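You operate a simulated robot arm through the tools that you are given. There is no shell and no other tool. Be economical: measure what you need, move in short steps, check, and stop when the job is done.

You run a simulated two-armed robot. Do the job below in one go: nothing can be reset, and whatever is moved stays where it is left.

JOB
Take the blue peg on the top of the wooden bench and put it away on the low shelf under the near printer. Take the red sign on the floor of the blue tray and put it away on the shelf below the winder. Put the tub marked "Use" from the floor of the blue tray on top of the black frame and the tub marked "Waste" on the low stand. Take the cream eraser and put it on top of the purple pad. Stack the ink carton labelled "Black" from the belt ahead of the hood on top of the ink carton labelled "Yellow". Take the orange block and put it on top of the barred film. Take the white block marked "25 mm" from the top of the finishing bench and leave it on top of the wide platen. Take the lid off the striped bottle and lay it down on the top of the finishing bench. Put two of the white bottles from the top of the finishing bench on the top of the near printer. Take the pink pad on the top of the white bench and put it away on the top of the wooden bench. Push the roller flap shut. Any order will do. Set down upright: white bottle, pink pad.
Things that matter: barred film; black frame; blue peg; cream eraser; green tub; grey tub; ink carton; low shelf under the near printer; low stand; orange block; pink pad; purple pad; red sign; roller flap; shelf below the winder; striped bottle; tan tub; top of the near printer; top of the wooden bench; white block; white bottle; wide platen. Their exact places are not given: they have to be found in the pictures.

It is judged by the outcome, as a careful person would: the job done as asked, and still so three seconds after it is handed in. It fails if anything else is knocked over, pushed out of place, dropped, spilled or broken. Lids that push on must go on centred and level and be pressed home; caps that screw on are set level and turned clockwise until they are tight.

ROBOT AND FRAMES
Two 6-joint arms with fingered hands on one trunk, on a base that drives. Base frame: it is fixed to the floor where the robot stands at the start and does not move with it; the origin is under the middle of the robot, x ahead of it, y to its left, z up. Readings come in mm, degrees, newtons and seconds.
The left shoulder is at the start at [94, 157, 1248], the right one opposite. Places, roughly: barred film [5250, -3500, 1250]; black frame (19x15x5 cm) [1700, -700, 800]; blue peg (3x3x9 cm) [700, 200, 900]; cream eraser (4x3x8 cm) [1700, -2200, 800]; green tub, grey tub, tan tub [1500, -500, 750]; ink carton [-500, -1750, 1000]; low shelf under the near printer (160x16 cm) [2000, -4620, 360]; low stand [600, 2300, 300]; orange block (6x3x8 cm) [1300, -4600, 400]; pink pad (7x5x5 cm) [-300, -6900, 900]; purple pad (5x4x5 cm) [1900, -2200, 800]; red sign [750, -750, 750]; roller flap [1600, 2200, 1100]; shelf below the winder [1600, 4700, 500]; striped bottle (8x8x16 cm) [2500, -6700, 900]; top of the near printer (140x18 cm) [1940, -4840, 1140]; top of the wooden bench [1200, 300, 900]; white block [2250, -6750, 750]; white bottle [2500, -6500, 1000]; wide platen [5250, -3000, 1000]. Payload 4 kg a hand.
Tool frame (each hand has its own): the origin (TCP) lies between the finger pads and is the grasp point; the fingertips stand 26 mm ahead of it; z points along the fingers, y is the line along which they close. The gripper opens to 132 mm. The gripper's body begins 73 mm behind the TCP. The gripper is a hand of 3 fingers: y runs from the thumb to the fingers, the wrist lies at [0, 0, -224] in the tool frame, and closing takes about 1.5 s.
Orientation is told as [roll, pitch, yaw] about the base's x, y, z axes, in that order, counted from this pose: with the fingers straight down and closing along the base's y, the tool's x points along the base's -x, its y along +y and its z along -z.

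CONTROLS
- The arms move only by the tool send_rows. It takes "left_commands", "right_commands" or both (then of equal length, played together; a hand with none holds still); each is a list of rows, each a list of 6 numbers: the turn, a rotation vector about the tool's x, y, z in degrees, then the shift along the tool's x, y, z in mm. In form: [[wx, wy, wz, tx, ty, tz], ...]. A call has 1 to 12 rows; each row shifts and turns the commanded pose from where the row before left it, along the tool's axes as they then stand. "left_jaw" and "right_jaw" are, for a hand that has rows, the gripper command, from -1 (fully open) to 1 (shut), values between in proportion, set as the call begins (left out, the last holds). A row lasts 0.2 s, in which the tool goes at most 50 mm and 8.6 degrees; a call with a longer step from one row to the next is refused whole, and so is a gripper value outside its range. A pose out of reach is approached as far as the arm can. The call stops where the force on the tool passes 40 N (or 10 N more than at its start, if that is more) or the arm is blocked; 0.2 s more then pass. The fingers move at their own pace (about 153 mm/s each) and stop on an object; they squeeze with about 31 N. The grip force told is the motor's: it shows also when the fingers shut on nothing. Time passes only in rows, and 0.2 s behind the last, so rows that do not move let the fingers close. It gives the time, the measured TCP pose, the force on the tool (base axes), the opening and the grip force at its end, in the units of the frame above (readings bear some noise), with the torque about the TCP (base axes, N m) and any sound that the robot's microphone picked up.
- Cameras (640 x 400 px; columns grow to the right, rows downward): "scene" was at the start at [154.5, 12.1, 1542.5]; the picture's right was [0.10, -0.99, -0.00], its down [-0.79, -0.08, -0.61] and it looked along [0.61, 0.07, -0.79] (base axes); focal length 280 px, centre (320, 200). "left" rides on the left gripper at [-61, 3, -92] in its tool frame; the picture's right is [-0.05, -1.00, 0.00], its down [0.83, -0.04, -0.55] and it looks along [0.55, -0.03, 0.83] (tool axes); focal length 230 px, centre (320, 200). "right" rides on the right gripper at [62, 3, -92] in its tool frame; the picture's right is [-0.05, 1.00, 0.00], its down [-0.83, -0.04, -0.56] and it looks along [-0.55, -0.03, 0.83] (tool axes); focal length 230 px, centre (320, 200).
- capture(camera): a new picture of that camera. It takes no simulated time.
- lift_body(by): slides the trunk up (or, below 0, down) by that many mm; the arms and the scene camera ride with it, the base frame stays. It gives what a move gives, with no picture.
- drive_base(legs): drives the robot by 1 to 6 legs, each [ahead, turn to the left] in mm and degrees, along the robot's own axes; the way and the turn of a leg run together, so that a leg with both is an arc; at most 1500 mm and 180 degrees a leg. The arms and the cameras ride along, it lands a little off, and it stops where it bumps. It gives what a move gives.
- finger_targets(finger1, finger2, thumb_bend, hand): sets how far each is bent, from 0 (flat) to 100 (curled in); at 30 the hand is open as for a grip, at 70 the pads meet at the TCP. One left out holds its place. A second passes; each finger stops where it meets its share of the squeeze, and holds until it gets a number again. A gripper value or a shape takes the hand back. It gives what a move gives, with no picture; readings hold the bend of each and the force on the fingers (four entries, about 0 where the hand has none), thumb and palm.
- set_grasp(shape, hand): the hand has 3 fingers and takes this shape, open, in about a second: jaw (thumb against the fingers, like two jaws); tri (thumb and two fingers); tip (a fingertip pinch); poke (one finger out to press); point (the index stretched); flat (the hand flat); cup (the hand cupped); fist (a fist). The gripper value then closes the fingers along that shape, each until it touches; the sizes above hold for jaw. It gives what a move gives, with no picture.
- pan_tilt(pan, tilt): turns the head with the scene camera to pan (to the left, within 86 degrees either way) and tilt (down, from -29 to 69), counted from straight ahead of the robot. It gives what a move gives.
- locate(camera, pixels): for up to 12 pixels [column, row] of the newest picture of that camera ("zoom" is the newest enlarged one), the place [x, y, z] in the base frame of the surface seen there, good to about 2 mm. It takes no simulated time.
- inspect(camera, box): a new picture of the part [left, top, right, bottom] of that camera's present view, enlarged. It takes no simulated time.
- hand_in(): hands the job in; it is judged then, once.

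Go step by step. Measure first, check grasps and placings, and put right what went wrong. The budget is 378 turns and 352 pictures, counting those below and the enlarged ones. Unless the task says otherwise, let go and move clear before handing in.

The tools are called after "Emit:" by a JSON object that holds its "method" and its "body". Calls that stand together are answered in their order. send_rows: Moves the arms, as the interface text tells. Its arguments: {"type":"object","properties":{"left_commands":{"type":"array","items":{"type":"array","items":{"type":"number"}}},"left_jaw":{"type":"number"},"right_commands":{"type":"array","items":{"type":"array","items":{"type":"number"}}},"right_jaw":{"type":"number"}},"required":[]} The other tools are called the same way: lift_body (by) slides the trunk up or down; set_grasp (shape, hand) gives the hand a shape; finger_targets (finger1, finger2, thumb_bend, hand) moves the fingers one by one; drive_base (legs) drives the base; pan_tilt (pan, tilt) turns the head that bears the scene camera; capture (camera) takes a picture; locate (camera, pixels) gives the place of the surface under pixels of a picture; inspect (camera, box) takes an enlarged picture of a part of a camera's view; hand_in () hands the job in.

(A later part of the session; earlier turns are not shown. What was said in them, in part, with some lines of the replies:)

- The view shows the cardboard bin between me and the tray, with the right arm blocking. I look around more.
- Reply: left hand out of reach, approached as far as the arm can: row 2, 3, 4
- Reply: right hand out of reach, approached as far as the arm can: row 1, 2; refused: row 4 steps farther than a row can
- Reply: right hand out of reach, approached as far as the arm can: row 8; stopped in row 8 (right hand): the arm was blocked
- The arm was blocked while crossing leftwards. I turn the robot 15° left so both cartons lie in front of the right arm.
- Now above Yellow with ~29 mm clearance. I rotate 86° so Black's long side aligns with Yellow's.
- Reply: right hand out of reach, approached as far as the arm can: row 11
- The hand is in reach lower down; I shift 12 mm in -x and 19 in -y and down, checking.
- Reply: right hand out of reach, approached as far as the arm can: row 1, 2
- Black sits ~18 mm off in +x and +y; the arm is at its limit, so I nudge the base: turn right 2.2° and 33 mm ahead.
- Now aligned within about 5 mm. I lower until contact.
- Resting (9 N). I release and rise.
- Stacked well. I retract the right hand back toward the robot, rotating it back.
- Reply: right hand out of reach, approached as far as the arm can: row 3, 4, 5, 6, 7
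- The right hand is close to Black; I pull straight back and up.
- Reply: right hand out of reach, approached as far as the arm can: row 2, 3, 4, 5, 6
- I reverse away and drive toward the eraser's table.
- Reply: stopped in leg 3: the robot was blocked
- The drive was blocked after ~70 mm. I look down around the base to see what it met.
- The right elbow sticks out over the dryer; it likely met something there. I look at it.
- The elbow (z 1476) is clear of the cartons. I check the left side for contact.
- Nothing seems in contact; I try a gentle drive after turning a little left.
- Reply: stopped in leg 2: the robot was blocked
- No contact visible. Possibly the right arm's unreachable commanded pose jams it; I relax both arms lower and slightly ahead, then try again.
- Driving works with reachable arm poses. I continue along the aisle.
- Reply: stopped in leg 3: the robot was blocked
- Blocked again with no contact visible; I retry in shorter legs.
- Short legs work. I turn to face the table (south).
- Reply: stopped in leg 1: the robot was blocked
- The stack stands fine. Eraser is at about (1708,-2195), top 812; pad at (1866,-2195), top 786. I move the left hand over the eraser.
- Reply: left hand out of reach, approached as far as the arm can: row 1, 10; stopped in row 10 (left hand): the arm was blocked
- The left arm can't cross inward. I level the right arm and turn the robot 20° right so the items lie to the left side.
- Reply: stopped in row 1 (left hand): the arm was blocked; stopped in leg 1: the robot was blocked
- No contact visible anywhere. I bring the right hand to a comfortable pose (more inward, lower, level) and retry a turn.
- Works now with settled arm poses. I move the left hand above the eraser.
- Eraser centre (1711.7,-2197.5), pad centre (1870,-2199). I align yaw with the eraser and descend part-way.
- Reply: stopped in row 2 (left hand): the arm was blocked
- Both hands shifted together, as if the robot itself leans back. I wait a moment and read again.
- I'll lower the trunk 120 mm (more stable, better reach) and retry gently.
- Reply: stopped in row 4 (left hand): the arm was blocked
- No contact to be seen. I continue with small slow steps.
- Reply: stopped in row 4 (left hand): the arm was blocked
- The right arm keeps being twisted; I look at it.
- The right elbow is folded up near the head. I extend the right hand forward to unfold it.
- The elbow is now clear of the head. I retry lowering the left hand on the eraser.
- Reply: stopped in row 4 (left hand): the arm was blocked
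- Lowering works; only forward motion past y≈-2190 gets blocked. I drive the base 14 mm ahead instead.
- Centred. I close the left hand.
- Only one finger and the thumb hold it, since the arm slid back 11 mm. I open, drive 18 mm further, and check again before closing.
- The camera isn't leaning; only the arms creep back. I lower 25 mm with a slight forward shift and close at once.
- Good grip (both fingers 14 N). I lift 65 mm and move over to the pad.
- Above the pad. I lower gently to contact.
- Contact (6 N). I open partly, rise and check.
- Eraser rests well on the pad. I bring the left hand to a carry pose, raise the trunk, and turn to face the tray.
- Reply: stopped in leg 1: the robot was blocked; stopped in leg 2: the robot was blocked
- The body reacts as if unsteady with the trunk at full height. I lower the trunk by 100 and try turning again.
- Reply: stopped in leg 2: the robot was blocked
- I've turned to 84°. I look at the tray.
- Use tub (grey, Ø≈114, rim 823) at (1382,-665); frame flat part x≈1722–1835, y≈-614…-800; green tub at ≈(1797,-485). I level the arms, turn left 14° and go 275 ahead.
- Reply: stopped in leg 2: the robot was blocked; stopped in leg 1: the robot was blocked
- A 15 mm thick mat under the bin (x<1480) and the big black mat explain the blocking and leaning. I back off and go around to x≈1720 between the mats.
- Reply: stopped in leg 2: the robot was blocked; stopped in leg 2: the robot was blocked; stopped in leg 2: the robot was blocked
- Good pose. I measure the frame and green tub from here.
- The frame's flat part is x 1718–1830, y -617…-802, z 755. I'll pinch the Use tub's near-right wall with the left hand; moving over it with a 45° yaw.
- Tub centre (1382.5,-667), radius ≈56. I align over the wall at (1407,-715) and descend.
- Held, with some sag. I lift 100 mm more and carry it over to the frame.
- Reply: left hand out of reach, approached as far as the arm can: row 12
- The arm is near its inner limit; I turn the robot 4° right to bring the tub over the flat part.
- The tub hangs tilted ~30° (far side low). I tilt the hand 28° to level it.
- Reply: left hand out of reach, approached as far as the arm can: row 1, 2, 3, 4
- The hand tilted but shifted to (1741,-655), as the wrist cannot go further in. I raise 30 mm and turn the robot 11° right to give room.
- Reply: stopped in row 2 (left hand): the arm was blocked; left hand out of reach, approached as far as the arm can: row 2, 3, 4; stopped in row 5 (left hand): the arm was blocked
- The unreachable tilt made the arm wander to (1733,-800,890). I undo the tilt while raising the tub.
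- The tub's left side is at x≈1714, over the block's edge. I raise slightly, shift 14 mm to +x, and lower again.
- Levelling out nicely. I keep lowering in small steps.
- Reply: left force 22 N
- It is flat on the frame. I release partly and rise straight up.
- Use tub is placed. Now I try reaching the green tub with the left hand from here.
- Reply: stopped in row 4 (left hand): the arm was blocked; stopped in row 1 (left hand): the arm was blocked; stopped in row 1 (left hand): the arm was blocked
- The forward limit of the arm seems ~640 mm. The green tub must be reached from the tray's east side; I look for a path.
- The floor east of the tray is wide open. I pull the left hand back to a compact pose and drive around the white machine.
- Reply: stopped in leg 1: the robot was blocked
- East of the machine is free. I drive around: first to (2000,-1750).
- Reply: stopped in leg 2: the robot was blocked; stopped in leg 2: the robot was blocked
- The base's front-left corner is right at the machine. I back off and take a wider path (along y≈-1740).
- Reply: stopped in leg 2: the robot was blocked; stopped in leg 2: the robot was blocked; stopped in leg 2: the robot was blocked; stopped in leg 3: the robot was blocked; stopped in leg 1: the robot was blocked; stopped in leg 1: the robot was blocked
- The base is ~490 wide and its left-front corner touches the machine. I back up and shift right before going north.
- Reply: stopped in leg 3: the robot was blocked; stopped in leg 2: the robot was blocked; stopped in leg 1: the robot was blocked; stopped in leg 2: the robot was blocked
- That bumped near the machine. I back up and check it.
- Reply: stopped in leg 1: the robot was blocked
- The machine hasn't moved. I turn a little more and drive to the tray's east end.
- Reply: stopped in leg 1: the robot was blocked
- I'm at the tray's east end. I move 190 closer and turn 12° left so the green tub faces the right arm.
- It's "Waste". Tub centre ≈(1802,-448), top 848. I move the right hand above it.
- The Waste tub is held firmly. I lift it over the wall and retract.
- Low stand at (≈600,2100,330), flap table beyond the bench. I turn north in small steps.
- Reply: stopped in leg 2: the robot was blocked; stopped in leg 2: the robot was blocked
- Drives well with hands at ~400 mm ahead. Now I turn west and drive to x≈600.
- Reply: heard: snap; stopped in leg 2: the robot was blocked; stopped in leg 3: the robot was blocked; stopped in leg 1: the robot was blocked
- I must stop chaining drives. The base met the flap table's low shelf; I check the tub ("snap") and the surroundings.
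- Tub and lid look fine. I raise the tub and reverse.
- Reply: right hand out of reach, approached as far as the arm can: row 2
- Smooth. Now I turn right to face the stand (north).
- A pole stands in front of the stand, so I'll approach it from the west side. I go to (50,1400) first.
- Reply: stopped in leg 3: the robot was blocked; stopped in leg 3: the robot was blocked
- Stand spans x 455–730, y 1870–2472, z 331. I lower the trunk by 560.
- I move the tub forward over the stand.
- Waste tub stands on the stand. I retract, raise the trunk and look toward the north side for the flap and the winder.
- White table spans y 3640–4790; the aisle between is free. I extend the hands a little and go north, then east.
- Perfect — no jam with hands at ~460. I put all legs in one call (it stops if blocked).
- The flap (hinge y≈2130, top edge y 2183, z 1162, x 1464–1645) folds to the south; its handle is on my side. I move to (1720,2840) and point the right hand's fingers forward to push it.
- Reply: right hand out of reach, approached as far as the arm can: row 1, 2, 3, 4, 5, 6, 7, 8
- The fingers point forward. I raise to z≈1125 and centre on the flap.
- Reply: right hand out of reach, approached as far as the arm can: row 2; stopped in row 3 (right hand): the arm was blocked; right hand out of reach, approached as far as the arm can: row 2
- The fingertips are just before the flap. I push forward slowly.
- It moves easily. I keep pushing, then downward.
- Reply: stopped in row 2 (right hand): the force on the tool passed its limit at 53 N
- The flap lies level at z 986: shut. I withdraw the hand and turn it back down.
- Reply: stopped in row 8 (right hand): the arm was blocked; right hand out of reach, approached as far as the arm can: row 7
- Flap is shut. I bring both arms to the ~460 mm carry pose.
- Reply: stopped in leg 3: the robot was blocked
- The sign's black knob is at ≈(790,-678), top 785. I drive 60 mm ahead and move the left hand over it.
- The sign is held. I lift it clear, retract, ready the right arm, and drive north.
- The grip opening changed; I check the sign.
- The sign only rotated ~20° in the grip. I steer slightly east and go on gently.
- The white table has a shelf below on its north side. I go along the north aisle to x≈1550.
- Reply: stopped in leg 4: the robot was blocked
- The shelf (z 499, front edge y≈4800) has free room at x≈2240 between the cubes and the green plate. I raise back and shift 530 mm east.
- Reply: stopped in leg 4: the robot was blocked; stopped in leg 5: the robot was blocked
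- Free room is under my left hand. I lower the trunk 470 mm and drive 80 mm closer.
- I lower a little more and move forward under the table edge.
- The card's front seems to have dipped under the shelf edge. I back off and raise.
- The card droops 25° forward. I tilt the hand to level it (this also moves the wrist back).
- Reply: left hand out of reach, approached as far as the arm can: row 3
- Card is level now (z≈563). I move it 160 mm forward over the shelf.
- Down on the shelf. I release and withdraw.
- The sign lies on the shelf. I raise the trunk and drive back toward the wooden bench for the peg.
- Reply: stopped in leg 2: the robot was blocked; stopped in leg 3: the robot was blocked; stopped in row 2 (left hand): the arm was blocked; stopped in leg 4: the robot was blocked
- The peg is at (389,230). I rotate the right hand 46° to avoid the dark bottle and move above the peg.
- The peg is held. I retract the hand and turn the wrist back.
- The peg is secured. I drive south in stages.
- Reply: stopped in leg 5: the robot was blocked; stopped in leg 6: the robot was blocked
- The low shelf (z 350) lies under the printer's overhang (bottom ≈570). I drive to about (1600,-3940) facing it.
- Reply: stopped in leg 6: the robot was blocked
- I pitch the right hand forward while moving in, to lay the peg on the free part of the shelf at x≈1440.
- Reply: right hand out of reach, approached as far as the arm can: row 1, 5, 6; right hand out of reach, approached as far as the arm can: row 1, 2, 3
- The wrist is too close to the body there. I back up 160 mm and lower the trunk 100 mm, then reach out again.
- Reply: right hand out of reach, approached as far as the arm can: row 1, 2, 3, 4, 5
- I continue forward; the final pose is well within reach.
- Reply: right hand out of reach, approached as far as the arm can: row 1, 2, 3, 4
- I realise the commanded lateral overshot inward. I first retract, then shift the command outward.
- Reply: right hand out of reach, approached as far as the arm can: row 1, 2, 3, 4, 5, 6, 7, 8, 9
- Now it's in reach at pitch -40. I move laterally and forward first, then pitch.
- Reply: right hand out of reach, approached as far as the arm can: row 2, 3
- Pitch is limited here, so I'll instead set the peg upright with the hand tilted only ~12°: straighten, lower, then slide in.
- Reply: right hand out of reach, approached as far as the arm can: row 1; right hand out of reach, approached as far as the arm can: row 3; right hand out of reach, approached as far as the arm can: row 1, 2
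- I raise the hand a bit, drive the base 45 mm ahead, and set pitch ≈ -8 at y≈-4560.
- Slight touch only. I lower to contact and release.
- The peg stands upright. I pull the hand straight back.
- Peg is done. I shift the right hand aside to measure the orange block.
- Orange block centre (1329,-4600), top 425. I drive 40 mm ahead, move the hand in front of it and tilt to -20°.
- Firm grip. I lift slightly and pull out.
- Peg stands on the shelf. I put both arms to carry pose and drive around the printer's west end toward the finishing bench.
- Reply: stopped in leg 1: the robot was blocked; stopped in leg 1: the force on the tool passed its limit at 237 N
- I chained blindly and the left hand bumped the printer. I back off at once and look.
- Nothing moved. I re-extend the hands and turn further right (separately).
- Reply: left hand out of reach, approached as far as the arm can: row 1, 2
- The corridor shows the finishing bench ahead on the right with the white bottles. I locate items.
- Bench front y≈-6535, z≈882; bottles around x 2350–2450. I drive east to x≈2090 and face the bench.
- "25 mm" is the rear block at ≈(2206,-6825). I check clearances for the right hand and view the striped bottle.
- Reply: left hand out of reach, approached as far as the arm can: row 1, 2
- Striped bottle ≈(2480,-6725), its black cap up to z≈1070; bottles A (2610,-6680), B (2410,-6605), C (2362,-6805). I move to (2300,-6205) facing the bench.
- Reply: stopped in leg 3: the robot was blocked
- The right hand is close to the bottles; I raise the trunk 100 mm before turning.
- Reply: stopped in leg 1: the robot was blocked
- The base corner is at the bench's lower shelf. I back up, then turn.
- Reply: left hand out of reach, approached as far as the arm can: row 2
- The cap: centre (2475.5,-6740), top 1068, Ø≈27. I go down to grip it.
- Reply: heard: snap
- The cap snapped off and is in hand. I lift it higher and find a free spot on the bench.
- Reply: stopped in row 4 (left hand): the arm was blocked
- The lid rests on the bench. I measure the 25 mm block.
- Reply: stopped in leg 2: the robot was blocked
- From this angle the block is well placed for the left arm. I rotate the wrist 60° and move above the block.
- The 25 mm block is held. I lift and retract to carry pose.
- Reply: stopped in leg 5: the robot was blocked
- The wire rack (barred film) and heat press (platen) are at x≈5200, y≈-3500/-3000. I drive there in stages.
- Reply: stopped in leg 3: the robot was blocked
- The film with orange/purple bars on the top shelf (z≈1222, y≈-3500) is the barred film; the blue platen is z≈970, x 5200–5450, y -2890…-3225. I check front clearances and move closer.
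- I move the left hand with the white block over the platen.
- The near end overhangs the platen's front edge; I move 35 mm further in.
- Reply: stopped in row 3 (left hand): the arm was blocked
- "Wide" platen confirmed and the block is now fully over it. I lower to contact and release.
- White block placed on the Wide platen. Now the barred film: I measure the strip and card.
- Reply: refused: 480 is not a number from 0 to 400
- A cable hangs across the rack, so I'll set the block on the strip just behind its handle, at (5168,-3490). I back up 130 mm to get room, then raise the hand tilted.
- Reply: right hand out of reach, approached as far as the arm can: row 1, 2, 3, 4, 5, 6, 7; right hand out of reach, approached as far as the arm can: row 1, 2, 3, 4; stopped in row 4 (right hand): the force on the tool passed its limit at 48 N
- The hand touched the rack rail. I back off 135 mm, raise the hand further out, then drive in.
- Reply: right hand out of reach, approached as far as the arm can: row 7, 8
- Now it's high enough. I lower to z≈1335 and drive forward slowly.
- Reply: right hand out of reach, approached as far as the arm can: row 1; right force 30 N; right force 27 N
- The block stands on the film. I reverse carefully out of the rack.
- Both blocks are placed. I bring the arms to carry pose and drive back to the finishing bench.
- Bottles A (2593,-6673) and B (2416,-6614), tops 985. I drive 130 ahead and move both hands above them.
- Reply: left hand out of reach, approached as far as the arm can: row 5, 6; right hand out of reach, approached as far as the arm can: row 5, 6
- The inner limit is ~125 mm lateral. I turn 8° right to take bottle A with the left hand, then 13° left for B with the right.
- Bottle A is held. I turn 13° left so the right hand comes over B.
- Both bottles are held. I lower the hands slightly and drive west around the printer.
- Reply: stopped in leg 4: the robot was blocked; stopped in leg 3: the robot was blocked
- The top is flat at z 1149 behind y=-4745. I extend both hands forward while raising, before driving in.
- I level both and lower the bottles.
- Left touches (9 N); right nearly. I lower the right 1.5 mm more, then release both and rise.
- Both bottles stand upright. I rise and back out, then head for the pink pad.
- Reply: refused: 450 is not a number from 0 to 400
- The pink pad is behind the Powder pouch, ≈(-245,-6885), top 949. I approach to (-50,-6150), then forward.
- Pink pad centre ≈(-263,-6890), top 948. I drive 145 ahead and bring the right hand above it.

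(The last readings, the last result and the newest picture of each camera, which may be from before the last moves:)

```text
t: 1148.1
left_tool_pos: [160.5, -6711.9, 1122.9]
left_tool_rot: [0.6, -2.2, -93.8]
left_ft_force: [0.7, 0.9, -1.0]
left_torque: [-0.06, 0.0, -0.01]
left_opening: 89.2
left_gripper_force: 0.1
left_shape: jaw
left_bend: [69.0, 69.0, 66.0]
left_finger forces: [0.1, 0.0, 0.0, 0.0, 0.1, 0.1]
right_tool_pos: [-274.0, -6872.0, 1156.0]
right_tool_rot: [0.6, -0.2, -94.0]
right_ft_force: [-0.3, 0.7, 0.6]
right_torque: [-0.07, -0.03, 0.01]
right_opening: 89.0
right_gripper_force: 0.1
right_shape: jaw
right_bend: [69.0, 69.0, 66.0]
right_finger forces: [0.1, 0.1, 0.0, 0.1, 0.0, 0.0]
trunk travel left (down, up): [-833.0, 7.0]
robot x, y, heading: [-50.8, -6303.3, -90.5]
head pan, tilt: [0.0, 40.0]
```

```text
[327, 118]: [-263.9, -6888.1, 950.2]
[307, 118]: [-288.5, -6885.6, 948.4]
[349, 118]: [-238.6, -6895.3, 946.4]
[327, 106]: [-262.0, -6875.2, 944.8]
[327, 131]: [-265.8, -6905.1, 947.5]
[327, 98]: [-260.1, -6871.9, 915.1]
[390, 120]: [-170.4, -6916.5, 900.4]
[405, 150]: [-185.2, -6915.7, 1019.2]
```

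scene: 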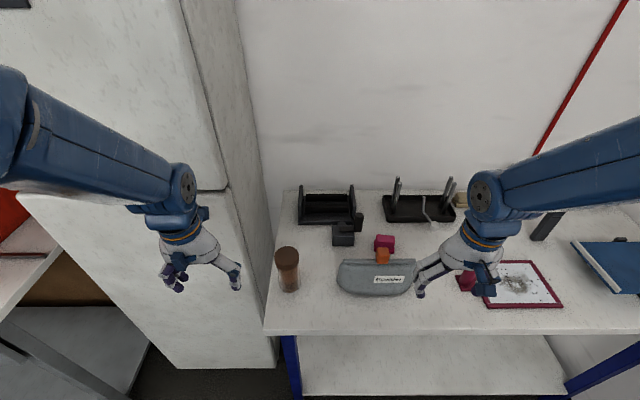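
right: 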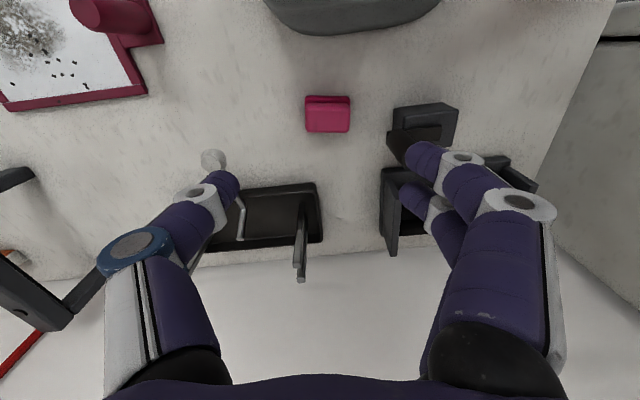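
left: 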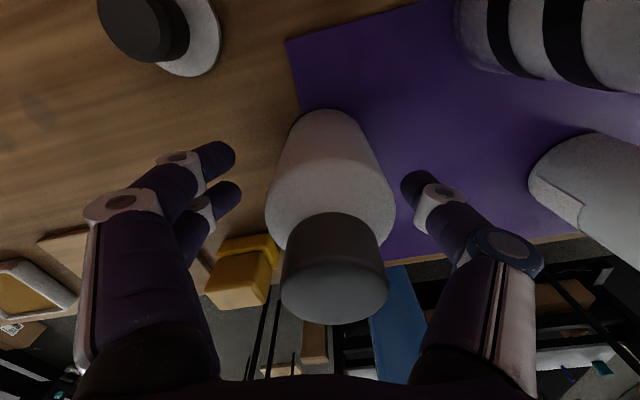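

The crank beside the pad leaves little room, so I rotate the wrist 84° and grip front-to-back.

Emit:
{"method": "send_rows", "body": {"right_commands": [[0, 0, -7.6, 0, 0, 0], [0, 0, -7.6, 0, 0, 0], [0, 0, -7.6, 0, 0, 0], [0, 0, -7.6, 0, 0, 0], [0, 0, -7.6, 0, 0, 0], [0, 0, -7.6, 0, 0, 0], [0, 0, -7.6, 0, 0, 0], [0, 0, -7.6, 0, 0, 0], [0, 0, -7.6, 0, 0, 0], [0, 0, -7.6, 0, 0, 0], [0, 0, -7.6, 0, 0, 0]], "right_jaw": -0.05}}

Emit:
{"method": "send_rows", "body": {"right_commands": [[0, 0, 0, -7, -8, 10], [0, 0, 0, -6, -7, 25], [0, 0, 0, 0, 0, 35], [0, 0, 0, 0, 0, 35]]}}

Emit:
{"method": "capture", "body": {"camera": "right"}}

```text
t: 1150.5
left_tool_pos: [160.5, -6710.4, 1123.4]
left_tool_rot: [0.5, -2.3, -93.7]
left_ft_force: [0.9, -0.2, 0.5]
left_torque: [0.01, 0.02, -0.04]
left_opening: 88.9
left_gripper_force: 0.0
left_shape: jaw
left_bend: [69.0, 69.0, 66.0]
left_finger forces: [0.0, 0.0, 0.0, 0.0, 0.1, 0.0]
right_tool_pos: [-273.4, -6872.7, 1154.9]
right_tool_rot: [-0.2, -0.7, -10.4]
right_ft_force: [0.0, -0.9, -0.9]
right_torque: [0.01, 0.0, -0.01]
right_opening: 69.9
right_gripper_force: 0.1
right_shape: jaw
right_bend: [72.0, 72.0, 70.0]
right_finger forces: [0.0, 0.1, 0.0, 0.1, 0.0, 0.0]
trunk travel left (down, up): [-833.0, 7.0]
robot x, y, heading: [-54.3, -6299.1, -90.8]
head pan, tilt: [0.0, 40.0]
```

```text
t: 1151.5
left_tool_pos: [160.5, -6711.0, 1123.0]
left_tool_rot: [0.5, -2.2, -93.7]
left_ft_force: [0.9, 0.0, 0.2]
left_torque: [0.02, 0.0, -0.01]
left_opening: 89.1
left_gripper_force: 0.0
left_shape: jaw
left_bend: [69.0, 69.0, 66.0]
left_finger forces: [0.0, 0.0, 0.0, 0.0, 0.0, 0.0]
right_tool_pos: [-264.1, -6891.6, 1050.2]
right_tool_rot: [0.0, -0.7, -10.4]
right_ft_force: [0.3, 0.1, 0.2]
right_torque: [0.03, 0.01, -0.01]
right_opening: 69.9
right_gripper_force: 0.0
right_shape: jaw
right_bend: [72.0, 72.0, 70.0]
right_finger forces: [0.0, 0.1, 0.1, 0.1, 0.0, 0.0]
trunk travel left (down, up): [-833.0, 7.0]
robot x, y, heading: [-52.4, -6299.3, -90.6]
head pan, tilt: [0.0, 40.0]
```

```text
51 pictures are left
```

right: 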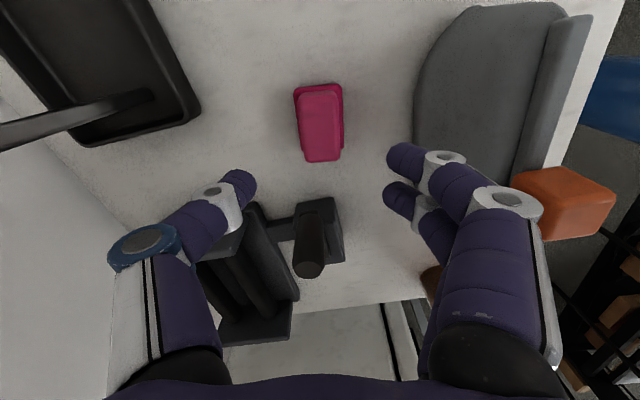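

Emit:
{"method": "send_rows", "body": {"right_commands": [[0, 0.7, 0, 0, 2, 30], [0, 0, 0, 0, 0, 30], [0, 0, 0, 0, 0, 25], [0, 0, 0, 0, 0, 15]]}}

Emit:
{"method": "capture", "body": {"camera": "right"}}

```text
t: 1152.5
left_tool_pos: [159.4, -6710.5, 1124.5]
left_tool_rot: [0.6, -2.2, -93.7]
left_ft_force: [-1.0, 0.2, 0.2]
left_torque: [-0.01, 0.0, 0.01]
left_opening: 89.2
left_gripper_force: 0.0
left_shape: jaw
left_bend: [69.0, 69.0, 66.0]
left_finger forces: [0.0, 0.1, 0.1, 0.0, 0.0, 0.0]
right_tool_pos: [-262.6, -6890.8, 950.2]
right_tool_rot: [-0.1, 0.0, -10.5]
right_ft_force: [0.6, 0.1, -0.1]
right_torque: [0.0, 0.01, 0.0]
right_opening: 69.8
right_gripper_force: 0.1
right_shape: jaw
right_bend: [72.0, 72.0, 70.0]
right_finger forces: [0.0, 0.1, 0.0, 0.0, 0.1, 0.0]
trunk travel left (down, up): [-833.0, 7.0]
robot x, y, heading: [-56.2, -6300.8, -90.4]
head pan, tilt: [0.0, 40.0]
```

```text
50 pictures are left
```

right: 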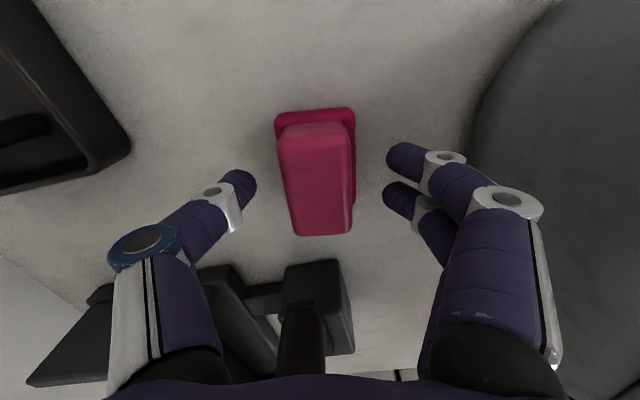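

Emit:
{"method": "send_rows", "body": {"right_commands": [[0, 0, 0, 0, 0, 5], [0, 0, 0, 0, 0, 5], [0, 0, 0, 0, 0, 0]]}}

Emit:
{"method": "send_rows", "body": {"right_commands": [[0, 0, 0, 0, 0, 0], [0, 0, 0, 0, 0, 0], [0, 0, 0, 0, 0, 0], [0, 0, 0, 0, 0, 0], [0, 0, 0, 0, 0, 0]], "right_jaw": 1}}

Emit:
{"method": "send_rows", "body": {"right_commands": [[0, 0, 0, 0, 0, -15], [0, 0, 0, 0, 0, -30], [0, 0, 0, 0, 0, -35], [0, 0, 0, 0, 0, -35], [0, 0, 0, 0, 0, -35], [0, 0, 0, 0, 0, -30]]}}

Emit:
{"method": "capture", "body": {"camera": "right"}}

```text
t: 1153.3
left_tool_pos: [161.5, -6710.8, 1123.8]
left_tool_rot: [0.5, -2.2, -93.7]
left_ft_force: [0.4, -1.4, -0.3]
left_torque: [0.0, -0.01, 0.02]
left_opening: 88.9
left_gripper_force: 0.1
left_shape: jaw
left_bend: [69.0, 69.0, 66.0]
left_finger forces: [0.0, 0.1, 0.0, 0.0, 0.0, 0.1]
right_tool_pos: [-262.5, -6891.9, 938.7]
right_tool_rot: [-0.2, 0.0, -10.5]
right_ft_force: [-0.2, -0.7, 0.3]
right_torque: [0.01, 0.01, 0.02]
right_opening: 69.9
right_gripper_force: 0.0
right_shape: jaw
right_bend: [72.0, 72.0, 70.0]
right_finger forces: [0.0, 0.0, 0.0, 0.1, 0.0, 0.0]
trunk travel left (down, up): [-833.0, 7.0]
robot x, y, heading: [-51.5, -6304.4, -90.3]
head pan, tilt: [0.0, 40.0]
```

```text
t: 1154.5
left_tool_pos: [161.6, -6708.3, 1123.4]
left_tool_rot: [0.4, -2.5, -93.6]
left_ft_force: [0.2, 0.9, 0.2]
left_torque: [-0.01, -0.02, 0.0]
left_opening: 89.4
left_gripper_force: 0.1
left_shape: jaw
left_bend: [69.0, 69.0, 66.0]
left_finger forces: [0.0, 0.0, 0.0, 0.1, 0.0, 0.1]
right_tool_pos: [-262.2, -6889.0, 942.4]
right_tool_rot: [-0.3, 0.0, -10.5]
right_ft_force: [-2.6, -2.5, 20.7]
right_torque: [0.3, -0.03, 0.05]
right_opening: 33.0
right_gripper_force: 31.0
right_shape: jaw
right_bend: [74.0, 74.0, 71.0]
right_finger forces: [20.0, 18.7, 0.1, 0.0, 37.1, 0.1]
trunk travel left (down, up): [-833.0, 7.0]
robot x, y, heading: [-54.4, -6298.2, -90.4]
head pan, tilt: [0.0, 40.0]
```

```text
t: 1155.9
left_tool_pos: [159.7, -6709.7, 1124.3]
left_tool_rot: [0.5, -2.2, -93.8]
left_ft_force: [0.0, -0.4, 0.4]
left_torque: [0.0, 0.02, 0.03]
left_opening: 89.3
left_gripper_force: 0.0
left_shape: jaw
left_bend: [69.0, 69.0, 66.0]
left_finger forces: [0.0, 0.0, 0.0, 0.0, 0.0, 0.0]
right_tool_pos: [-260.6, -6887.9, 1121.2]
right_tool_rot: [-0.2, 0.0, -10.5]
right_ft_force: [0.6, 0.1, -0.1]
right_torque: [0.01, -0.02, 0.02]
right_opening: 30.3
right_gripper_force: 31.0
right_shape: jaw
right_bend: [73.0, 73.0, 71.0]
right_finger forces: [13.0, 12.6, 0.0, 0.0, 30.3, 0.0]
trunk travel left (down, up): [-833.0, 7.0]
robot x, y, heading: [-52.7, -6301.1, -90.5]
head pan, tilt: [0.0, 40.0]
```

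```text
49 pictures are left
```

right: 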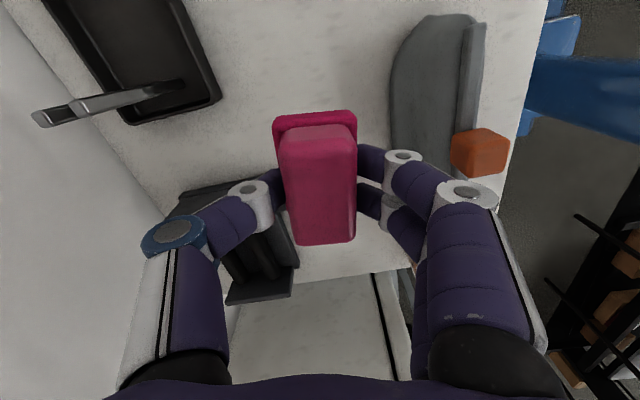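

The pink pad is held. I turn the wrist back, reverse and start the way north.

Emit:
{"method": "send_rows", "body": {"right_commands": [[0, 0, 7.6, 0, 0, 0], [0, 0, 7.6, 0, 0, 0], [0, 0, 7.6, 0, 0, 0], [0, 0, 7.6, 0, 0, 0], [0, 0, 7.6, 0, 0, 0], [0, 0, 7.6, 0, 0, 0], [0, 0, 7.6, 0, 0, 0], [0, 0, 7.6, 0, 0, 0], [0, 0, 7.6, 0, 0, 0], [0, 0, 7.6, 0, 0, 0], [0, 0, 7.6, 0, 0, 0]]}}

Emit:
{"method": "drive_base", "body": {"legs": [[-150, 0], [-150, 0]]}}

Emit:
{"method": "lift_body", "body": {"by": -80}}

Emit:
{"method": "send_rows", "body": {"right_commands": [[0, 0, 0, 25, -10, 0], [0, 0, 0, 25, -10, 0], [0, 0, 0, 25, 0, 0], [0, 0, 0, 10, 0, 0]], "left_commands": [[0, 1, 0, -25, 0, 0], [0, 1, 0, -25, 0, 5], [0, 0, 0, -25, 0, 5], [0, 0, 0, 0, 0, 0]]}}

```text
t: 1158.3
left_tool_pos: [160.7, -6711.5, 1123.8]
left_tool_rot: [0.6, -2.2, -93.7]
left_ft_force: [-0.3, -0.4, -0.5]
left_torque: [-0.03, 0.0, 0.02]
left_opening: 89.0
left_gripper_force: 0.1
left_shape: jaw
left_bend: [69.0, 69.0, 66.0]
left_finger forces: [0.0, 0.1, 0.1, 0.0, 0.0, 0.0]
right_tool_pos: [-262.6, -6888.8, 1119.9]
right_tool_rot: [0.1, -0.1, -94.3]
right_ft_force: [-0.3, -0.7, 0.2]
right_torque: [-0.01, -0.04, 0.03]
right_opening: 30.1
right_gripper_force: 31.7
right_shape: jaw
right_bend: [73.0, 73.0, 71.0]
right_finger forces: [13.0, 12.6, 0.0, 0.1, 30.0, 0.0]
trunk travel left (down, up): [-833.0, 7.0]
robot x, y, heading: [-52.6, -6299.2, -90.1]
head pan, tilt: [0.0, 40.0]
```

```text
t: 1160.6
left_tool_pos: [161.1, -6428.6, 1119.0]
left_tool_rot: [0.5, -1.5, -94.1]
left_ft_force: [0.6, 0.2, -0.2]
left_torque: [0.04, -0.05, -0.03]
left_opening: 89.0
left_gripper_force: 0.1
left_shape: jaw
left_bend: [69.0, 69.0, 66.0]
left_finger forces: [0.0, 0.1, 0.0, 0.1, 0.0, 0.1]
right_tool_pos: [-261.9, -6603.8, 1111.9]
right_tool_rot: [0.0, 0.7, -94.4]
right_ft_force: [0.3, -0.4, -1.8]
right_torque: [0.05, 0.01, -0.02]
right_opening: 30.2
right_gripper_force: 31.3
right_shape: jaw
right_bend: [73.0, 73.0, 71.0]
right_finger forces: [12.9, 12.6, 0.1, 0.0, 30.3, 0.1]
trunk travel left (down, up): [-833.0, 7.0]
robot x, y, heading: [-49.9, -6005.3, -91.1]
head pan, tilt: [0.0, 40.0]
```

```text
t: 1161.8
left_tool_pos: [163.0, -6396.0, 1050.7]
left_tool_rot: [0.6, -3.2, -94.1]
left_ft_force: [0.4, 0.0, -0.9]
left_torque: [-0.01, 0.0, 0.02]
left_opening: 89.1
left_gripper_force: 0.0
left_shape: jaw
left_bend: [69.0, 69.0, 66.0]
left_finger forces: [0.0, 0.1, 0.0, 0.0, 0.0, 0.0]
right_tool_pos: [-263.3, -6572.5, 1048.8]
right_tool_rot: [0.0, -1.1, -94.5]
right_ft_force: [-0.7, -0.9, -1.5]
right_torque: [-0.02, -0.01, -0.02]
right_opening: 30.2
right_gripper_force: 31.3
right_shape: jaw
right_bend: [73.0, 73.0, 71.0]
right_finger forces: [13.3, 12.5, 0.1, 0.0, 30.9, 0.1]
trunk travel left (down, up): [-753.0, 87.0]
robot x, y, heading: [-49.3, -6002.6, -90.9]
head pan, tilt: [0.0, 40.0]
```

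```text
t: 1162.8
left_tool_pos: [156.9, -6472.9, 1043.6]
left_tool_rot: [0.6, -1.2, -93.9]
left_ft_force: [0.0, 0.1, -0.1]
left_torque: [-0.01, 0.01, 0.03]
left_opening: 89.3
left_gripper_force: 0.2
left_shape: jaw
left_bend: [69.0, 69.0, 66.0]
left_finger forces: [0.1, 0.1, 0.0, 0.0, 0.0, 0.1]
right_tool_pos: [-275.3, -6487.0, 1047.5]
right_tool_rot: [-0.1, -0.9, -94.5]
right_ft_force: [-0.4, 0.5, -0.9]
right_torque: [-0.02, 0.02, 0.01]
right_opening: 30.1
right_gripper_force: 30.6
right_shape: jaw
right_bend: [73.0, 73.0, 71.0]
right_finger forces: [13.3, 12.5, 0.1, 0.1, 31.2, 0.0]
trunk travel left (down, up): [-753.0, 87.0]
robot x, y, heading: [-54.7, -6002.4, -90.6]
head pan, tilt: [0.0, 40.0]
```

Emit:
{"method": "drive_base", "body": {"legs": [[0, 26], [0, 26], [0, 26], [0, 26], [0, 26]]}}

Emit:
{"method": "drive_base", "body": {"legs": [[0, 0.5]]}}

```text
t: 1170.2
left_tool_pos: [168.0, -5540.0, 1045.0]
left_tool_rot: [0.6, -1.1, 37.0]
left_ft_force: [0.0, -1.2, 0.1]
left_torque: [0.0, 0.0, 0.01]
left_opening: 89.2
left_gripper_force: 0.0
left_shape: jaw
left_bend: [69.0, 69.0, 66.0]
left_finger forces: [0.1, 0.0, 0.0, 0.0, 0.0, 0.0]
right_tool_pos: [462.0, -5856.6, 1045.3]
right_tool_rot: [0.1, -0.9, 36.5]
right_ft_force: [-0.3, -0.1, -0.6]
right_torque: [-0.01, -0.02, -0.03]
right_opening: 30.2
right_gripper_force: 30.5
right_shape: jaw
right_bend: [73.0, 73.0, 71.0]
right_finger forces: [13.4, 12.5, 0.1, 0.0, 29.0, 0.0]
trunk travel left (down, up): [-753.0, 87.0]
robot x, y, heading: [-39.8, -6015.4, 40.0]
head pan, tilt: [0.0, 40.0]
```

```text
t: 1170.9
left_tool_pos: [148.0, -5549.7, 1051.5]
left_tool_rot: [0.5, -2.1, 37.6]
left_ft_force: [-0.7, 0.7, -0.1]
left_torque: [-0.02, -0.02, -0.04]
left_opening: 89.2
left_gripper_force: 0.0
left_shape: jaw
left_bend: [69.0, 69.0, 66.0]
left_finger forces: [0.0, 0.1, 0.0, 0.0, 0.0, 0.0]
right_tool_pos: [448.4, -5862.6, 1053.7]
right_tool_rot: [0.1, -1.8, 37.0]
right_ft_force: [-0.8, 0.2, -1.5]
right_torque: [0.01, -0.02, 0.04]
right_opening: 29.6
right_gripper_force: 31.3
right_shape: jaw
right_bend: [73.0, 73.0, 71.0]
right_finger forces: [14.6, 13.3, 0.0, 0.0, 30.0, 0.0]
trunk travel left (down, up): [-753.0, 87.0]
robot x, y, heading: [-41.4, -6018.6, 40.6]
head pan, tilt: [0.0, 40.0]
```

Now a chain of legs north along the known way (stops if blocked).

Emit:
{"method": "drive_base", "body": {"legs": [[320, 0], [320, 0], [0, 22], [0, 22], [450, 0], [450, 0]]}}

```text
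t: 1181.9
left_tool_pos: [335.7, -4253.7, 1059.8]
left_tool_rot: [0.5, -3.2, 81.8]
left_ft_force: [-0.5, 0.2, 0.3]
left_torque: [0.01, -0.02, -0.03]
left_opening: 89.2
left_gripper_force: 0.1
left_shape: jaw
left_bend: [69.0, 69.0, 66.0]
left_finger forces: [0.0, 0.1, 0.0, 0.0, 0.0, 0.1]
right_tool_pos: [770.1, -4269.2, 1061.9]
right_tool_rot: [0.0, -3.0, 81.4]
right_ft_force: [-0.7, 0.7, -0.1]
right_torque: [-0.01, -0.02, -0.01]
right_opening: 29.5
right_gripper_force: 31.0
right_shape: jaw
right_bend: [73.0, 73.0, 71.0]
right_finger forces: [14.4, 13.3, 0.0, 0.0, 27.5, 0.0]
trunk travel left (down, up): [-753.0, 87.0]
robot x, y, heading: [530.7, -4700.7, 85.0]
head pan, tilt: [0.0, 40.0]
```

Emit:
{"method": "send_rows", "body": {"left_commands": [[0, 1.5, 0, -12, 0, 8], [0, 1.5, 0, -12, 0, 8]], "right_commands": [[0, 1.5, 0, -12, 0, 8], [0, 1.5, 0, -12, 0, 8]]}}

Emit:
{"method": "drive_base", "body": {"legs": [[0, 7], [450, 0], [450, 0], [450, 0], [450, 0], [450, 0]]}}

```text
t: 1182.5
left_tool_pos: [339.9, -4243.1, 1047.5]
left_tool_rot: [0.6, -0.9, 82.0]
left_ft_force: [-1.1, 0.5, 0.1]
left_torque: [-0.03, -0.02, 0.01]
left_opening: 88.9
left_gripper_force: 0.1
left_shape: jaw
left_bend: [69.0, 69.0, 66.0]
left_finger forces: [0.0, 0.1, 0.0, 0.1, 0.0, 0.0]
right_tool_pos: [774.6, -4257.7, 1051.7]
right_tool_rot: [0.2, -0.7, 81.3]
right_ft_force: [-0.2, 0.6, -0.6]
right_torque: [-0.05, 0.01, 0.02]
right_opening: 29.4
right_gripper_force: 30.8
right_shape: jaw
right_bend: [73.0, 73.0, 71.0]
right_finger forces: [14.4, 13.5, 0.0, 0.1, 27.4, 0.1]
trunk travel left (down, up): [-753.0, 87.0]
robot x, y, heading: [529.8, -4701.1, 84.7]
head pan, tilt: [0.0, 40.0]
```

```text
t: 1195.2
left_tool_pos: [192.0, -2023.7, 1050.9]
left_tool_rot: [0.7, -1.3, 89.8]
left_ft_force: [-0.3, 0.6, 0.3]
left_torque: [-0.02, -0.04, -0.01]
left_opening: 89.2
left_gripper_force: 0.0
left_shape: jaw
left_bend: [69.0, 69.0, 66.0]
left_finger forces: [0.0, 0.1, 0.0, 0.0, 0.0, 0.0]
right_tool_pos: [625.5, -1979.4, 1055.9]
right_tool_rot: [0.0, -1.0, 89.4]
right_ft_force: [0.5, 0.0, -0.1]
right_torque: [0.01, 0.03, 0.03]
right_opening: 29.5
right_gripper_force: 30.7
right_shape: jaw
right_bend: [73.0, 73.0, 71.0]
right_finger forces: [14.4, 13.5, 0.1, 0.1, 27.2, 0.0]
trunk travel left (down, up): [-753.0, 87.0]
robot x, y, heading: [439.9, -2449.8, 92.7]
head pan, tilt: [0.0, 40.0]
```

Emit:
{"method": "drive_base", "body": {"legs": [[0, 15], [400, 0], [400, 0], [400, 0], [420, 0], [0, -17]]}}

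```text
t: 1206.0
left_tool_pos: [-304.5, -490.6, 1057.7]
left_tool_rot: [0.7, -2.2, 88.0]
left_ft_force: [0.3, -0.1, 0.7]
left_torque: [0.01, 0.01, 0.03]
left_opening: 89.3
left_gripper_force: 0.1
left_shape: jaw
left_bend: [69.0, 69.0, 66.0]
left_finger forces: [0.0, 0.0, 0.0, 0.0, 0.1, 0.0]
right_tool_pos: [131.7, -457.3, 1062.4]
right_tool_rot: [0.1, -2.0, 87.5]
right_ft_force: [-0.3, 0.0, -0.4]
right_torque: [0.0, -0.02, -0.03]
right_opening: 29.5
right_gripper_force: 31.0
right_shape: jaw
right_bend: [73.0, 73.0, 71.0]
right_finger forces: [14.2, 13.5, 0.0, 0.1, 27.2, 0.1]
trunk travel left (down, up): [-753.0, 87.0]
robot x, y, heading: [-68.8, -901.4, 91.0]
head pan, tilt: [0.0, 40.0]
```

Emit:
{"method": "drive_base", "body": {"legs": [[390, 0], [390, 0], [390, 0]]}}

Emit:
{"method": "send_rows", "body": {"left_commands": [[0, 1, 0, -20, 0, 8], [0, 1, 0, -20, 0, 8]], "right_commands": [[0, 1, 0, -15, 0, 8], [0, 1, 0, -15, 0, 8]]}}

Emit:
{"method": "drive_base", "body": {"legs": [[0, -30], [0, -30], [0, -31]]}}

Emit:
{"method": "capture", "body": {"camera": "scene"}}

```text
t: 1212.5
left_tool_pos: [-312.8, 657.3, 1064.4]
left_tool_rot: [0.7, -3.1, 87.4]
left_ft_force: [-0.6, 0.6, 0.3]
left_torque: [0.0, -0.04, 0.01]
left_opening: 89.1
left_gripper_force: 0.0
left_shape: jaw
left_bend: [69.0, 69.0, 66.0]
left_finger forces: [0.0, 0.0, 0.0, 0.1, 0.1, 0.0]
right_tool_pos: [124.0, 686.4, 1069.5]
right_tool_rot: [0.1, -3.1, 87.0]
right_ft_force: [0.0, 0.2, -0.8]
right_torque: [-0.01, 0.01, -0.03]
right_opening: 29.5
right_gripper_force: 31.4
right_shape: jaw
right_bend: [73.0, 73.0, 71.0]
right_finger forces: [14.0, 13.5, 0.1, 0.1, 27.0, 0.1]
trunk travel left (down, up): [-753.0, 87.0]
robot x, y, heading: [-81.1, 261.7, 90.4]
head pan, tilt: [0.0, 40.0]
```

```text
t: 1213.2
left_tool_pos: [-309.1, 685.5, 1057.2]
left_tool_rot: [0.8, -2.1, 87.6]
left_ft_force: [0.4, 0.8, -0.3]
left_torque: [-0.03, -0.01, -0.03]
left_opening: 89.3
left_gripper_force: 0.1
left_shape: jaw
left_bend: [69.0, 69.0, 66.0]
left_finger forces: [0.1, 0.0, 0.1, 0.0, 0.0, 0.0]
right_tool_pos: [126.1, 703.0, 1060.8]
right_tool_rot: [0.1, -1.8, 86.9]
right_ft_force: [0.3, 1.6, -0.8]
right_torque: [-0.01, 0.03, 0.02]
right_opening: 29.4
right_gripper_force: 30.8
right_shape: jaw
right_bend: [73.0, 73.0, 71.0]
right_finger forces: [14.0, 13.6, 0.0, 0.0, 27.1, 0.1]
trunk travel left (down, up): [-753.0, 87.0]
robot x, y, heading: [-78.3, 265.5, 90.6]
head pan, tilt: [0.0, 40.0]
```

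```text
t: 1218.3
left_tool_pos: [343.1, 485.6, 1057.8]
left_tool_rot: [0.7, -2.2, -3.6]
left_ft_force: [-0.1, -0.4, 0.4]
left_torque: [0.01, 0.02, 0.02]
left_opening: 89.2
left_gripper_force: 0.0
left_shape: jaw
left_bend: [69.0, 69.0, 66.0]
left_finger forces: [0.0, 0.0, 0.1, 0.0, 0.1, 0.1]
right_tool_pos: [351.3, 49.6, 1062.6]
right_tool_rot: [0.2, -2.0, -4.1]
right_ft_force: [0.0, 0.5, -0.7]
right_torque: [0.01, -0.01, 0.02]
right_opening: 29.5
right_gripper_force: 30.7
right_shape: jaw
right_bend: [73.0, 73.0, 71.0]
right_finger forces: [14.0, 13.6, 0.0, 0.0, 27.0, 0.0]
trunk travel left (down, up): [-753.0, 87.0]
robot x, y, heading: [-77.7, 269.6, -0.3]
head pan, tilt: [0.0, 40.0]
```

```text
48 pictures are left
```

scene: 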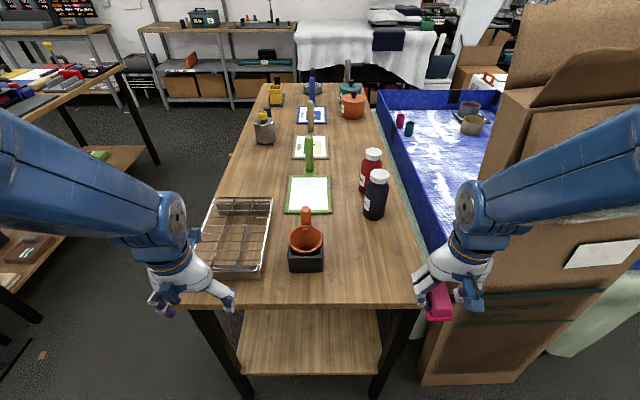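

Emit:
{"method": "locate", "body": {"camera": "scene", "pixels": [[370, 270], [385, 295], [360, 245], [350, 290]]}}

Emit:
{"method": "drive_base", "body": {"legs": [[120, 0]]}}

Emit:
{"method": "send_rows", "body": {"right_commands": [[0, 1, 0, -20, 15, 0], [0, 1, 0, -20, 15, 0], [0, 0, 0, -20, 15, 0], [0, 0, 0, -20, 15, 0], [0, 0, 0, -20, 15, 0]]}}

Emit:
{"method": "capture", "body": {"camera": "scene"}}

```text
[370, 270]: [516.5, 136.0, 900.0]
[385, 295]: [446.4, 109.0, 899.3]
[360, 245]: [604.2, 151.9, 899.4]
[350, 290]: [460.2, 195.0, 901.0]
```

```text
t: 1219.5
left_tool_pos: [420.7, 484.6, 1073.3]
left_tool_rot: [1.0, -4.6, -3.5]
left_ft_force: [-0.3, -0.4, 0.1]
left_torque: [0.03, 0.03, 0.0]
left_opening: 89.0
left_gripper_force: 0.1
left_shape: jaw
left_bend: [69.0, 69.0, 66.0]
left_finger forces: [0.0, 0.1, 0.0, 0.0, 0.0, 0.1]
right_tool_pos: [427.9, 47.9, 1079.7]
right_tool_rot: [0.3, -4.4, -4.2]
right_ft_force: [-1.1, -0.1, -1.0]
right_torque: [0.02, 0.05, 0.04]
right_opening: 29.3
right_gripper_force: 30.8
right_shape: jaw
right_bend: [73.0, 73.0, 71.0]
right_finger forces: [14.3, 13.9, 0.1, 0.1, 27.7, 0.0]
trunk travel left (down, up): [-753.0, 87.0]
robot x, y, heading: [43.8, 273.4, -0.7]
head pan, tilt: [0.0, 40.0]
```

```text
t: 1220.8
left_tool_pos: [423.0, 485.5, 1075.9]
left_tool_rot: [1.0, -4.9, -3.4]
left_ft_force: [0.3, -0.1, 1.4]
left_torque: [-0.03, 0.0, 0.02]
left_opening: 89.2
left_gripper_force: 0.0
left_shape: jaw
left_bend: [69.0, 69.0, 66.0]
left_finger forces: [0.0, 0.0, 0.0, 0.0, 0.0, 0.0]
right_tool_pos: [533.1, 113.1, 1082.6]
right_tool_rot: [0.2, -2.3, -4.1]
right_ft_force: [0.4, -0.5, -0.6]
right_torque: [-0.01, 0.05, -0.01]
right_opening: 29.3
right_gripper_force: 31.2
right_shape: jaw
right_bend: [73.0, 73.0, 71.0]
right_finger forces: [14.0, 13.9, 0.0, 0.0, 27.6, 0.1]
trunk travel left (down, up): [-753.0, 87.0]
robot x, y, heading: [38.8, 276.3, -0.6]
head pan, tilt: [0.0, 40.0]
```

```text
47 pictures are left
```

scene: 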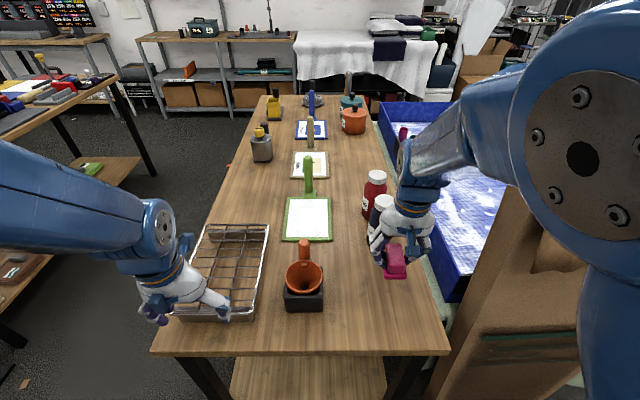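

I lower the pad onto the bench top.

Emit:
{"method": "send_rows", "body": {"right_commands": [[0, 1.2, 0, 0, 5, 25], [0, 1.1, 0, 0, 0, 30], [0, 0, 0, 0, 0, 30], [0, 0, 0, 0, 0, 25], [0, 0, 0, 0, 0, 15]]}}

Emit:
{"method": "capture", "body": {"camera": "right"}}

Emit:
{"method": "inspect", "body": {"camera": "scene", "box": [340, 190, 480, 330]}}

```text
t: 1222.0
left_tool_pos: [421.6, 487.2, 1059.8]
left_tool_rot: [0.9, -2.1, -3.4]
left_ft_force: [-0.8, -0.1, 0.5]
left_torque: [-0.01, -0.04, 0.03]
left_opening: 89.0
left_gripper_force: 0.1
left_shape: jaw
left_bend: [69.0, 69.0, 66.0]
left_finger forces: [0.1, 0.0, 0.1, 0.0, 0.0, 0.0]
right_tool_pos: [544.9, 117.6, 956.5]
right_tool_rot: [0.1, 0.2, -4.2]
right_ft_force: [1.0, 0.7, 0.1]
right_torque: [0.0, -0.01, 0.02]
right_opening: 29.3
right_gripper_force: 30.9
right_shape: jaw
right_bend: [73.0, 73.0, 71.0]
right_finger forces: [14.0, 13.6, 0.1, 0.0, 27.5, 0.0]
trunk travel left (down, up): [-753.0, 87.0]
robot x, y, heading: [41.7, 271.9, -0.6]
head pan, tilt: [0.0, 40.0]
```

```text
46 pictures are left
```

right: 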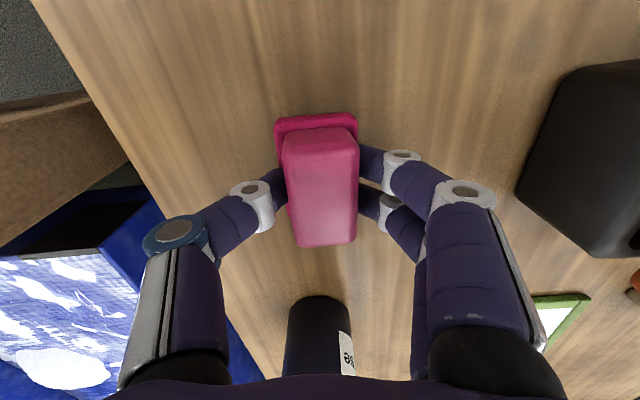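

```text
2.86 times, centred on (410, 260) of scene
```

zoom: 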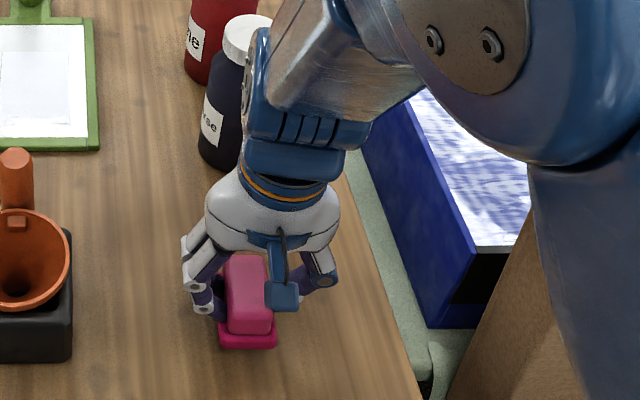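

Emit:
{"method": "send_rows", "body": {"right_commands": [[0, 0, 0, 0, 0, 5], [0, 0, 0, 0, 0, 4], [0, 0, 0, 0, 0, 3], [0, 0, 0, 0, 0, 0]]}}

Emit:
{"method": "send_rows", "body": {"right_commands": [[0, 0, 0, 0, 0, 2], [0, 0, 0, 0, 0, 1.5], [0, 0, 0, 0, 0, 0]]}}

```text
t: 1223.0
left_tool_pos: [423.7, 485.8, 1060.4]
left_tool_rot: [0.8, -1.9, -3.5]
left_ft_force: [-0.2, 0.8, 0.2]
left_torque: [0.0, 0.04, 0.02]
left_opening: 89.3
left_gripper_force: 0.0
left_shape: jaw
left_bend: [69.0, 69.0, 66.0]
left_finger forces: [0.0, 0.1, 0.0, 0.0, 0.1, 0.1]
right_tool_pos: [547.9, 119.2, 945.5]
right_tool_rot: [0.0, 0.3, -4.3]
right_ft_force: [0.6, -0.3, 0.0]
right_torque: [0.01, -0.05, 0.0]
right_opening: 29.7
right_gripper_force: 30.8
right_shape: jaw
right_bend: [73.0, 73.0, 71.0]
right_finger forces: [14.1, 14.9, 0.0, 0.1, 27.9, 0.0]
trunk travel left (down, up): [-753.0, 87.0]
robot x, y, heading: [40.9, 270.8, -0.7]
head pan, tilt: [0.0, 40.0]
```

```text
t: 1223.8
left_tool_pos: [424.1, 486.8, 1059.8]
left_tool_rot: [0.8, -2.1, -3.5]
left_ft_force: [-1.1, 0.9, -1.2]
left_torque: [0.01, -0.02, 0.04]
left_opening: 89.1
left_gripper_force: 0.1
left_shape: jaw
left_bend: [69.0, 69.0, 66.0]
left_finger forces: [0.1, 0.1, 0.1, 0.0, 0.0, 0.0]
right_tool_pos: [546.3, 119.1, 940.8]
right_tool_rot: [0.1, 0.2, -4.3]
right_ft_force: [5.1, -2.5, 22.2]
right_torque: [0.35, -0.11, 0.01]
right_opening: 31.8
right_gripper_force: 31.1
right_shape: jaw
right_bend: [75.0, 75.0, 71.0]
right_finger forces: [22.9, 23.2, 0.0, 0.0, 31.9, 0.0]
trunk travel left (down, up): [-753.0, 87.0]
robot x, y, heading: [43.7, 271.5, -0.7]
head pan, tilt: [0.0, 40.0]
```

The pad rests (22 N). I ease, release, rise and check.

Emit:
{"method": "send_rows", "body": {"right_commands": [[0, 0, 0, 0, 0, -1.5], [0, 0, 0, 0, 0, 0]]}}

Emit:
{"method": "send_rows", "body": {"right_commands": [[0, 0, 0, 0, 0, 0], [0, 0, 0, 0, 0, 0], [0, 0, 0, 0, 0, 0], [0, 0, 0, 0, 0, 0]], "right_jaw": -0.2}}

Emit:
{"method": "send_rows", "body": {"right_commands": [[0, 0, 0, 0, 0, -15], [0, 0, 0, 0, 0, -30], [0, 0, 0, 0, 0, -35], [0, 0, 0, 0, 0, -35], [0, 0, 0, 15, -10, -10], [0, 0, 0, 25, -20, 0], [0, 0, 0, 25, -20, 0], [0, 0, 0, 20, -20, 0]]}}

Emit:
{"method": "drive_base", "body": {"legs": [[-150, 0]]}}

Emit:
{"method": "capture", "body": {"camera": "scene"}}

```text
t: 1224.3
left_tool_pos: [424.0, 487.9, 1059.4]
left_tool_rot: [0.7, -2.0, -3.5]
left_ft_force: [0.6, 0.5, -0.3]
left_torque: [-0.01, -0.01, 0.0]
left_opening: 89.2
left_gripper_force: 0.1
left_shape: jaw
left_bend: [69.0, 69.0, 66.0]
left_finger forces: [0.0, 0.1, 0.0, 0.0, 0.1, 0.0]
right_tool_pos: [546.0, 118.6, 943.0]
right_tool_rot: [0.0, 0.3, -4.3]
right_ft_force: [2.3, 1.5, 10.0]
right_torque: [0.3, -0.11, -0.04]
right_opening: 31.4
right_gripper_force: 31.0
right_shape: jaw
right_bend: [75.0, 75.0, 71.0]
right_finger forces: [20.6, 22.1, 0.0, 0.1, 28.2, 0.1]
trunk travel left (down, up): [-753.0, 87.0]
robot x, y, heading: [41.4, 273.6, -0.6]
head pan, tilt: [0.0, 40.0]
```

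```text
t: 1225.3
left_tool_pos: [424.3, 486.6, 1058.5]
left_tool_rot: [0.9, -1.9, -3.5]
left_ft_force: [0.4, 0.1, -0.1]
left_torque: [0.03, 0.01, 0.04]
left_opening: 89.0
left_gripper_force: 0.0
left_shape: jaw
left_bend: [69.0, 69.0, 66.0]
left_finger forces: [0.0, 0.0, 0.1, 0.0, 0.1, 0.0]
right_tool_pos: [546.1, 118.7, 942.8]
right_tool_rot: [0.0, 0.4, -4.3]
right_ft_force: [-0.9, 0.7, 1.0]
right_torque: [0.0, 0.01, -0.01]
right_opening: 78.9
right_gripper_force: 0.1
right_shape: jaw
right_bend: [71.0, 71.0, 71.0]
right_finger forces: [0.0, 0.0, 0.0, 0.1, 0.1, 0.0]
trunk travel left (down, up): [-753.0, 87.0]
robot x, y, heading: [40.4, 269.5, -0.5]
head pan, tilt: [0.0, 40.0]
```

```text
t: 1227.2
left_tool_pos: [424.8, 486.2, 1060.9]
left_tool_rot: [0.8, -2.0, -3.6]
left_ft_force: [0.0, -0.2, 0.4]
left_torque: [0.01, 0.0, 0.01]
left_opening: 89.2
left_gripper_force: 0.1
left_shape: jaw
left_bend: [69.0, 69.0, 66.0]
left_finger forces: [0.1, 0.0, 0.0, 0.0, 0.1, 0.0]
right_tool_pos: [455.0, 54.7, 1063.8]
right_tool_rot: [0.3, 0.4, -4.3]
right_ft_force: [0.1, 0.0, -1.2]
right_torque: [0.04, -0.03, -0.01]
right_opening: 79.0
right_gripper_force: 0.0
right_shape: jaw
right_bend: [71.0, 71.0, 71.0]
right_finger forces: [0.0, 0.1, 0.0, 0.0, 0.1, 0.0]
trunk travel left (down, up): [-753.0, 87.0]
robot x, y, heading: [40.2, 270.5, -0.7]
head pan, tilt: [0.0, 40.0]
```

```text
t: 1228.5
left_tool_pos: [287.4, 486.7, 1059.1]
left_tool_rot: [0.8, -2.0, -3.5]
left_ft_force: [0.7, -0.3, -1.0]
left_torque: [0.01, 0.04, -0.01]
left_opening: 89.0
left_gripper_force: 0.1
left_shape: jaw
left_bend: [69.0, 69.0, 66.0]
left_finger forces: [0.1, 0.1, 0.1, 0.0, 0.1, 0.0]
right_tool_pos: [316.5, 57.0, 1060.2]
right_tool_rot: [0.1, 0.9, -4.4]
right_ft_force: [0.4, 0.6, -0.6]
right_torque: [0.0, 0.01, 0.0]
right_opening: 78.9
right_gripper_force: 0.0
right_shape: jaw
right_bend: [71.0, 71.0, 71.0]
right_finger forces: [0.1, 0.0, 0.0, 0.0, 0.1, 0.0]
trunk travel left (down, up): [-753.0, 87.0]
robot x, y, heading: [-107.1, 275.1, -0.6]
head pan, tilt: [0.0, 40.0]
```

```text
44 pictures are left
```

scene: 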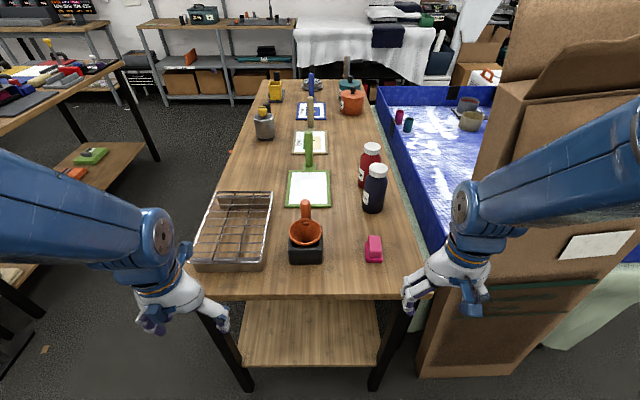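

The pink pad stands upright on the wooden bench and both hands are clear, so every part of the job has been placed. I hand in.

Emit:
{"method": "hand_in", "body": {}}

```text
The job is handed in.
```

I completed every step of the job and handed it in, with both hands empty and clear. Each item looked right in the last picture I took of it, but I made no final round to re-check them all. Four moments are worth knowing about:

- **Waste tub:** I heard a snap while carrying it. The lid looked on when I set it on the low stand.
- **Near printer:** the left hand hit its front hard, at 237 N. Nothing looked out of place afterwards.
- **Film rack:** the right hand touched the rack's front rail with 48 N before I backed off.
- **White machine by the tray:** the base bumped it; its position read the same afterwards.
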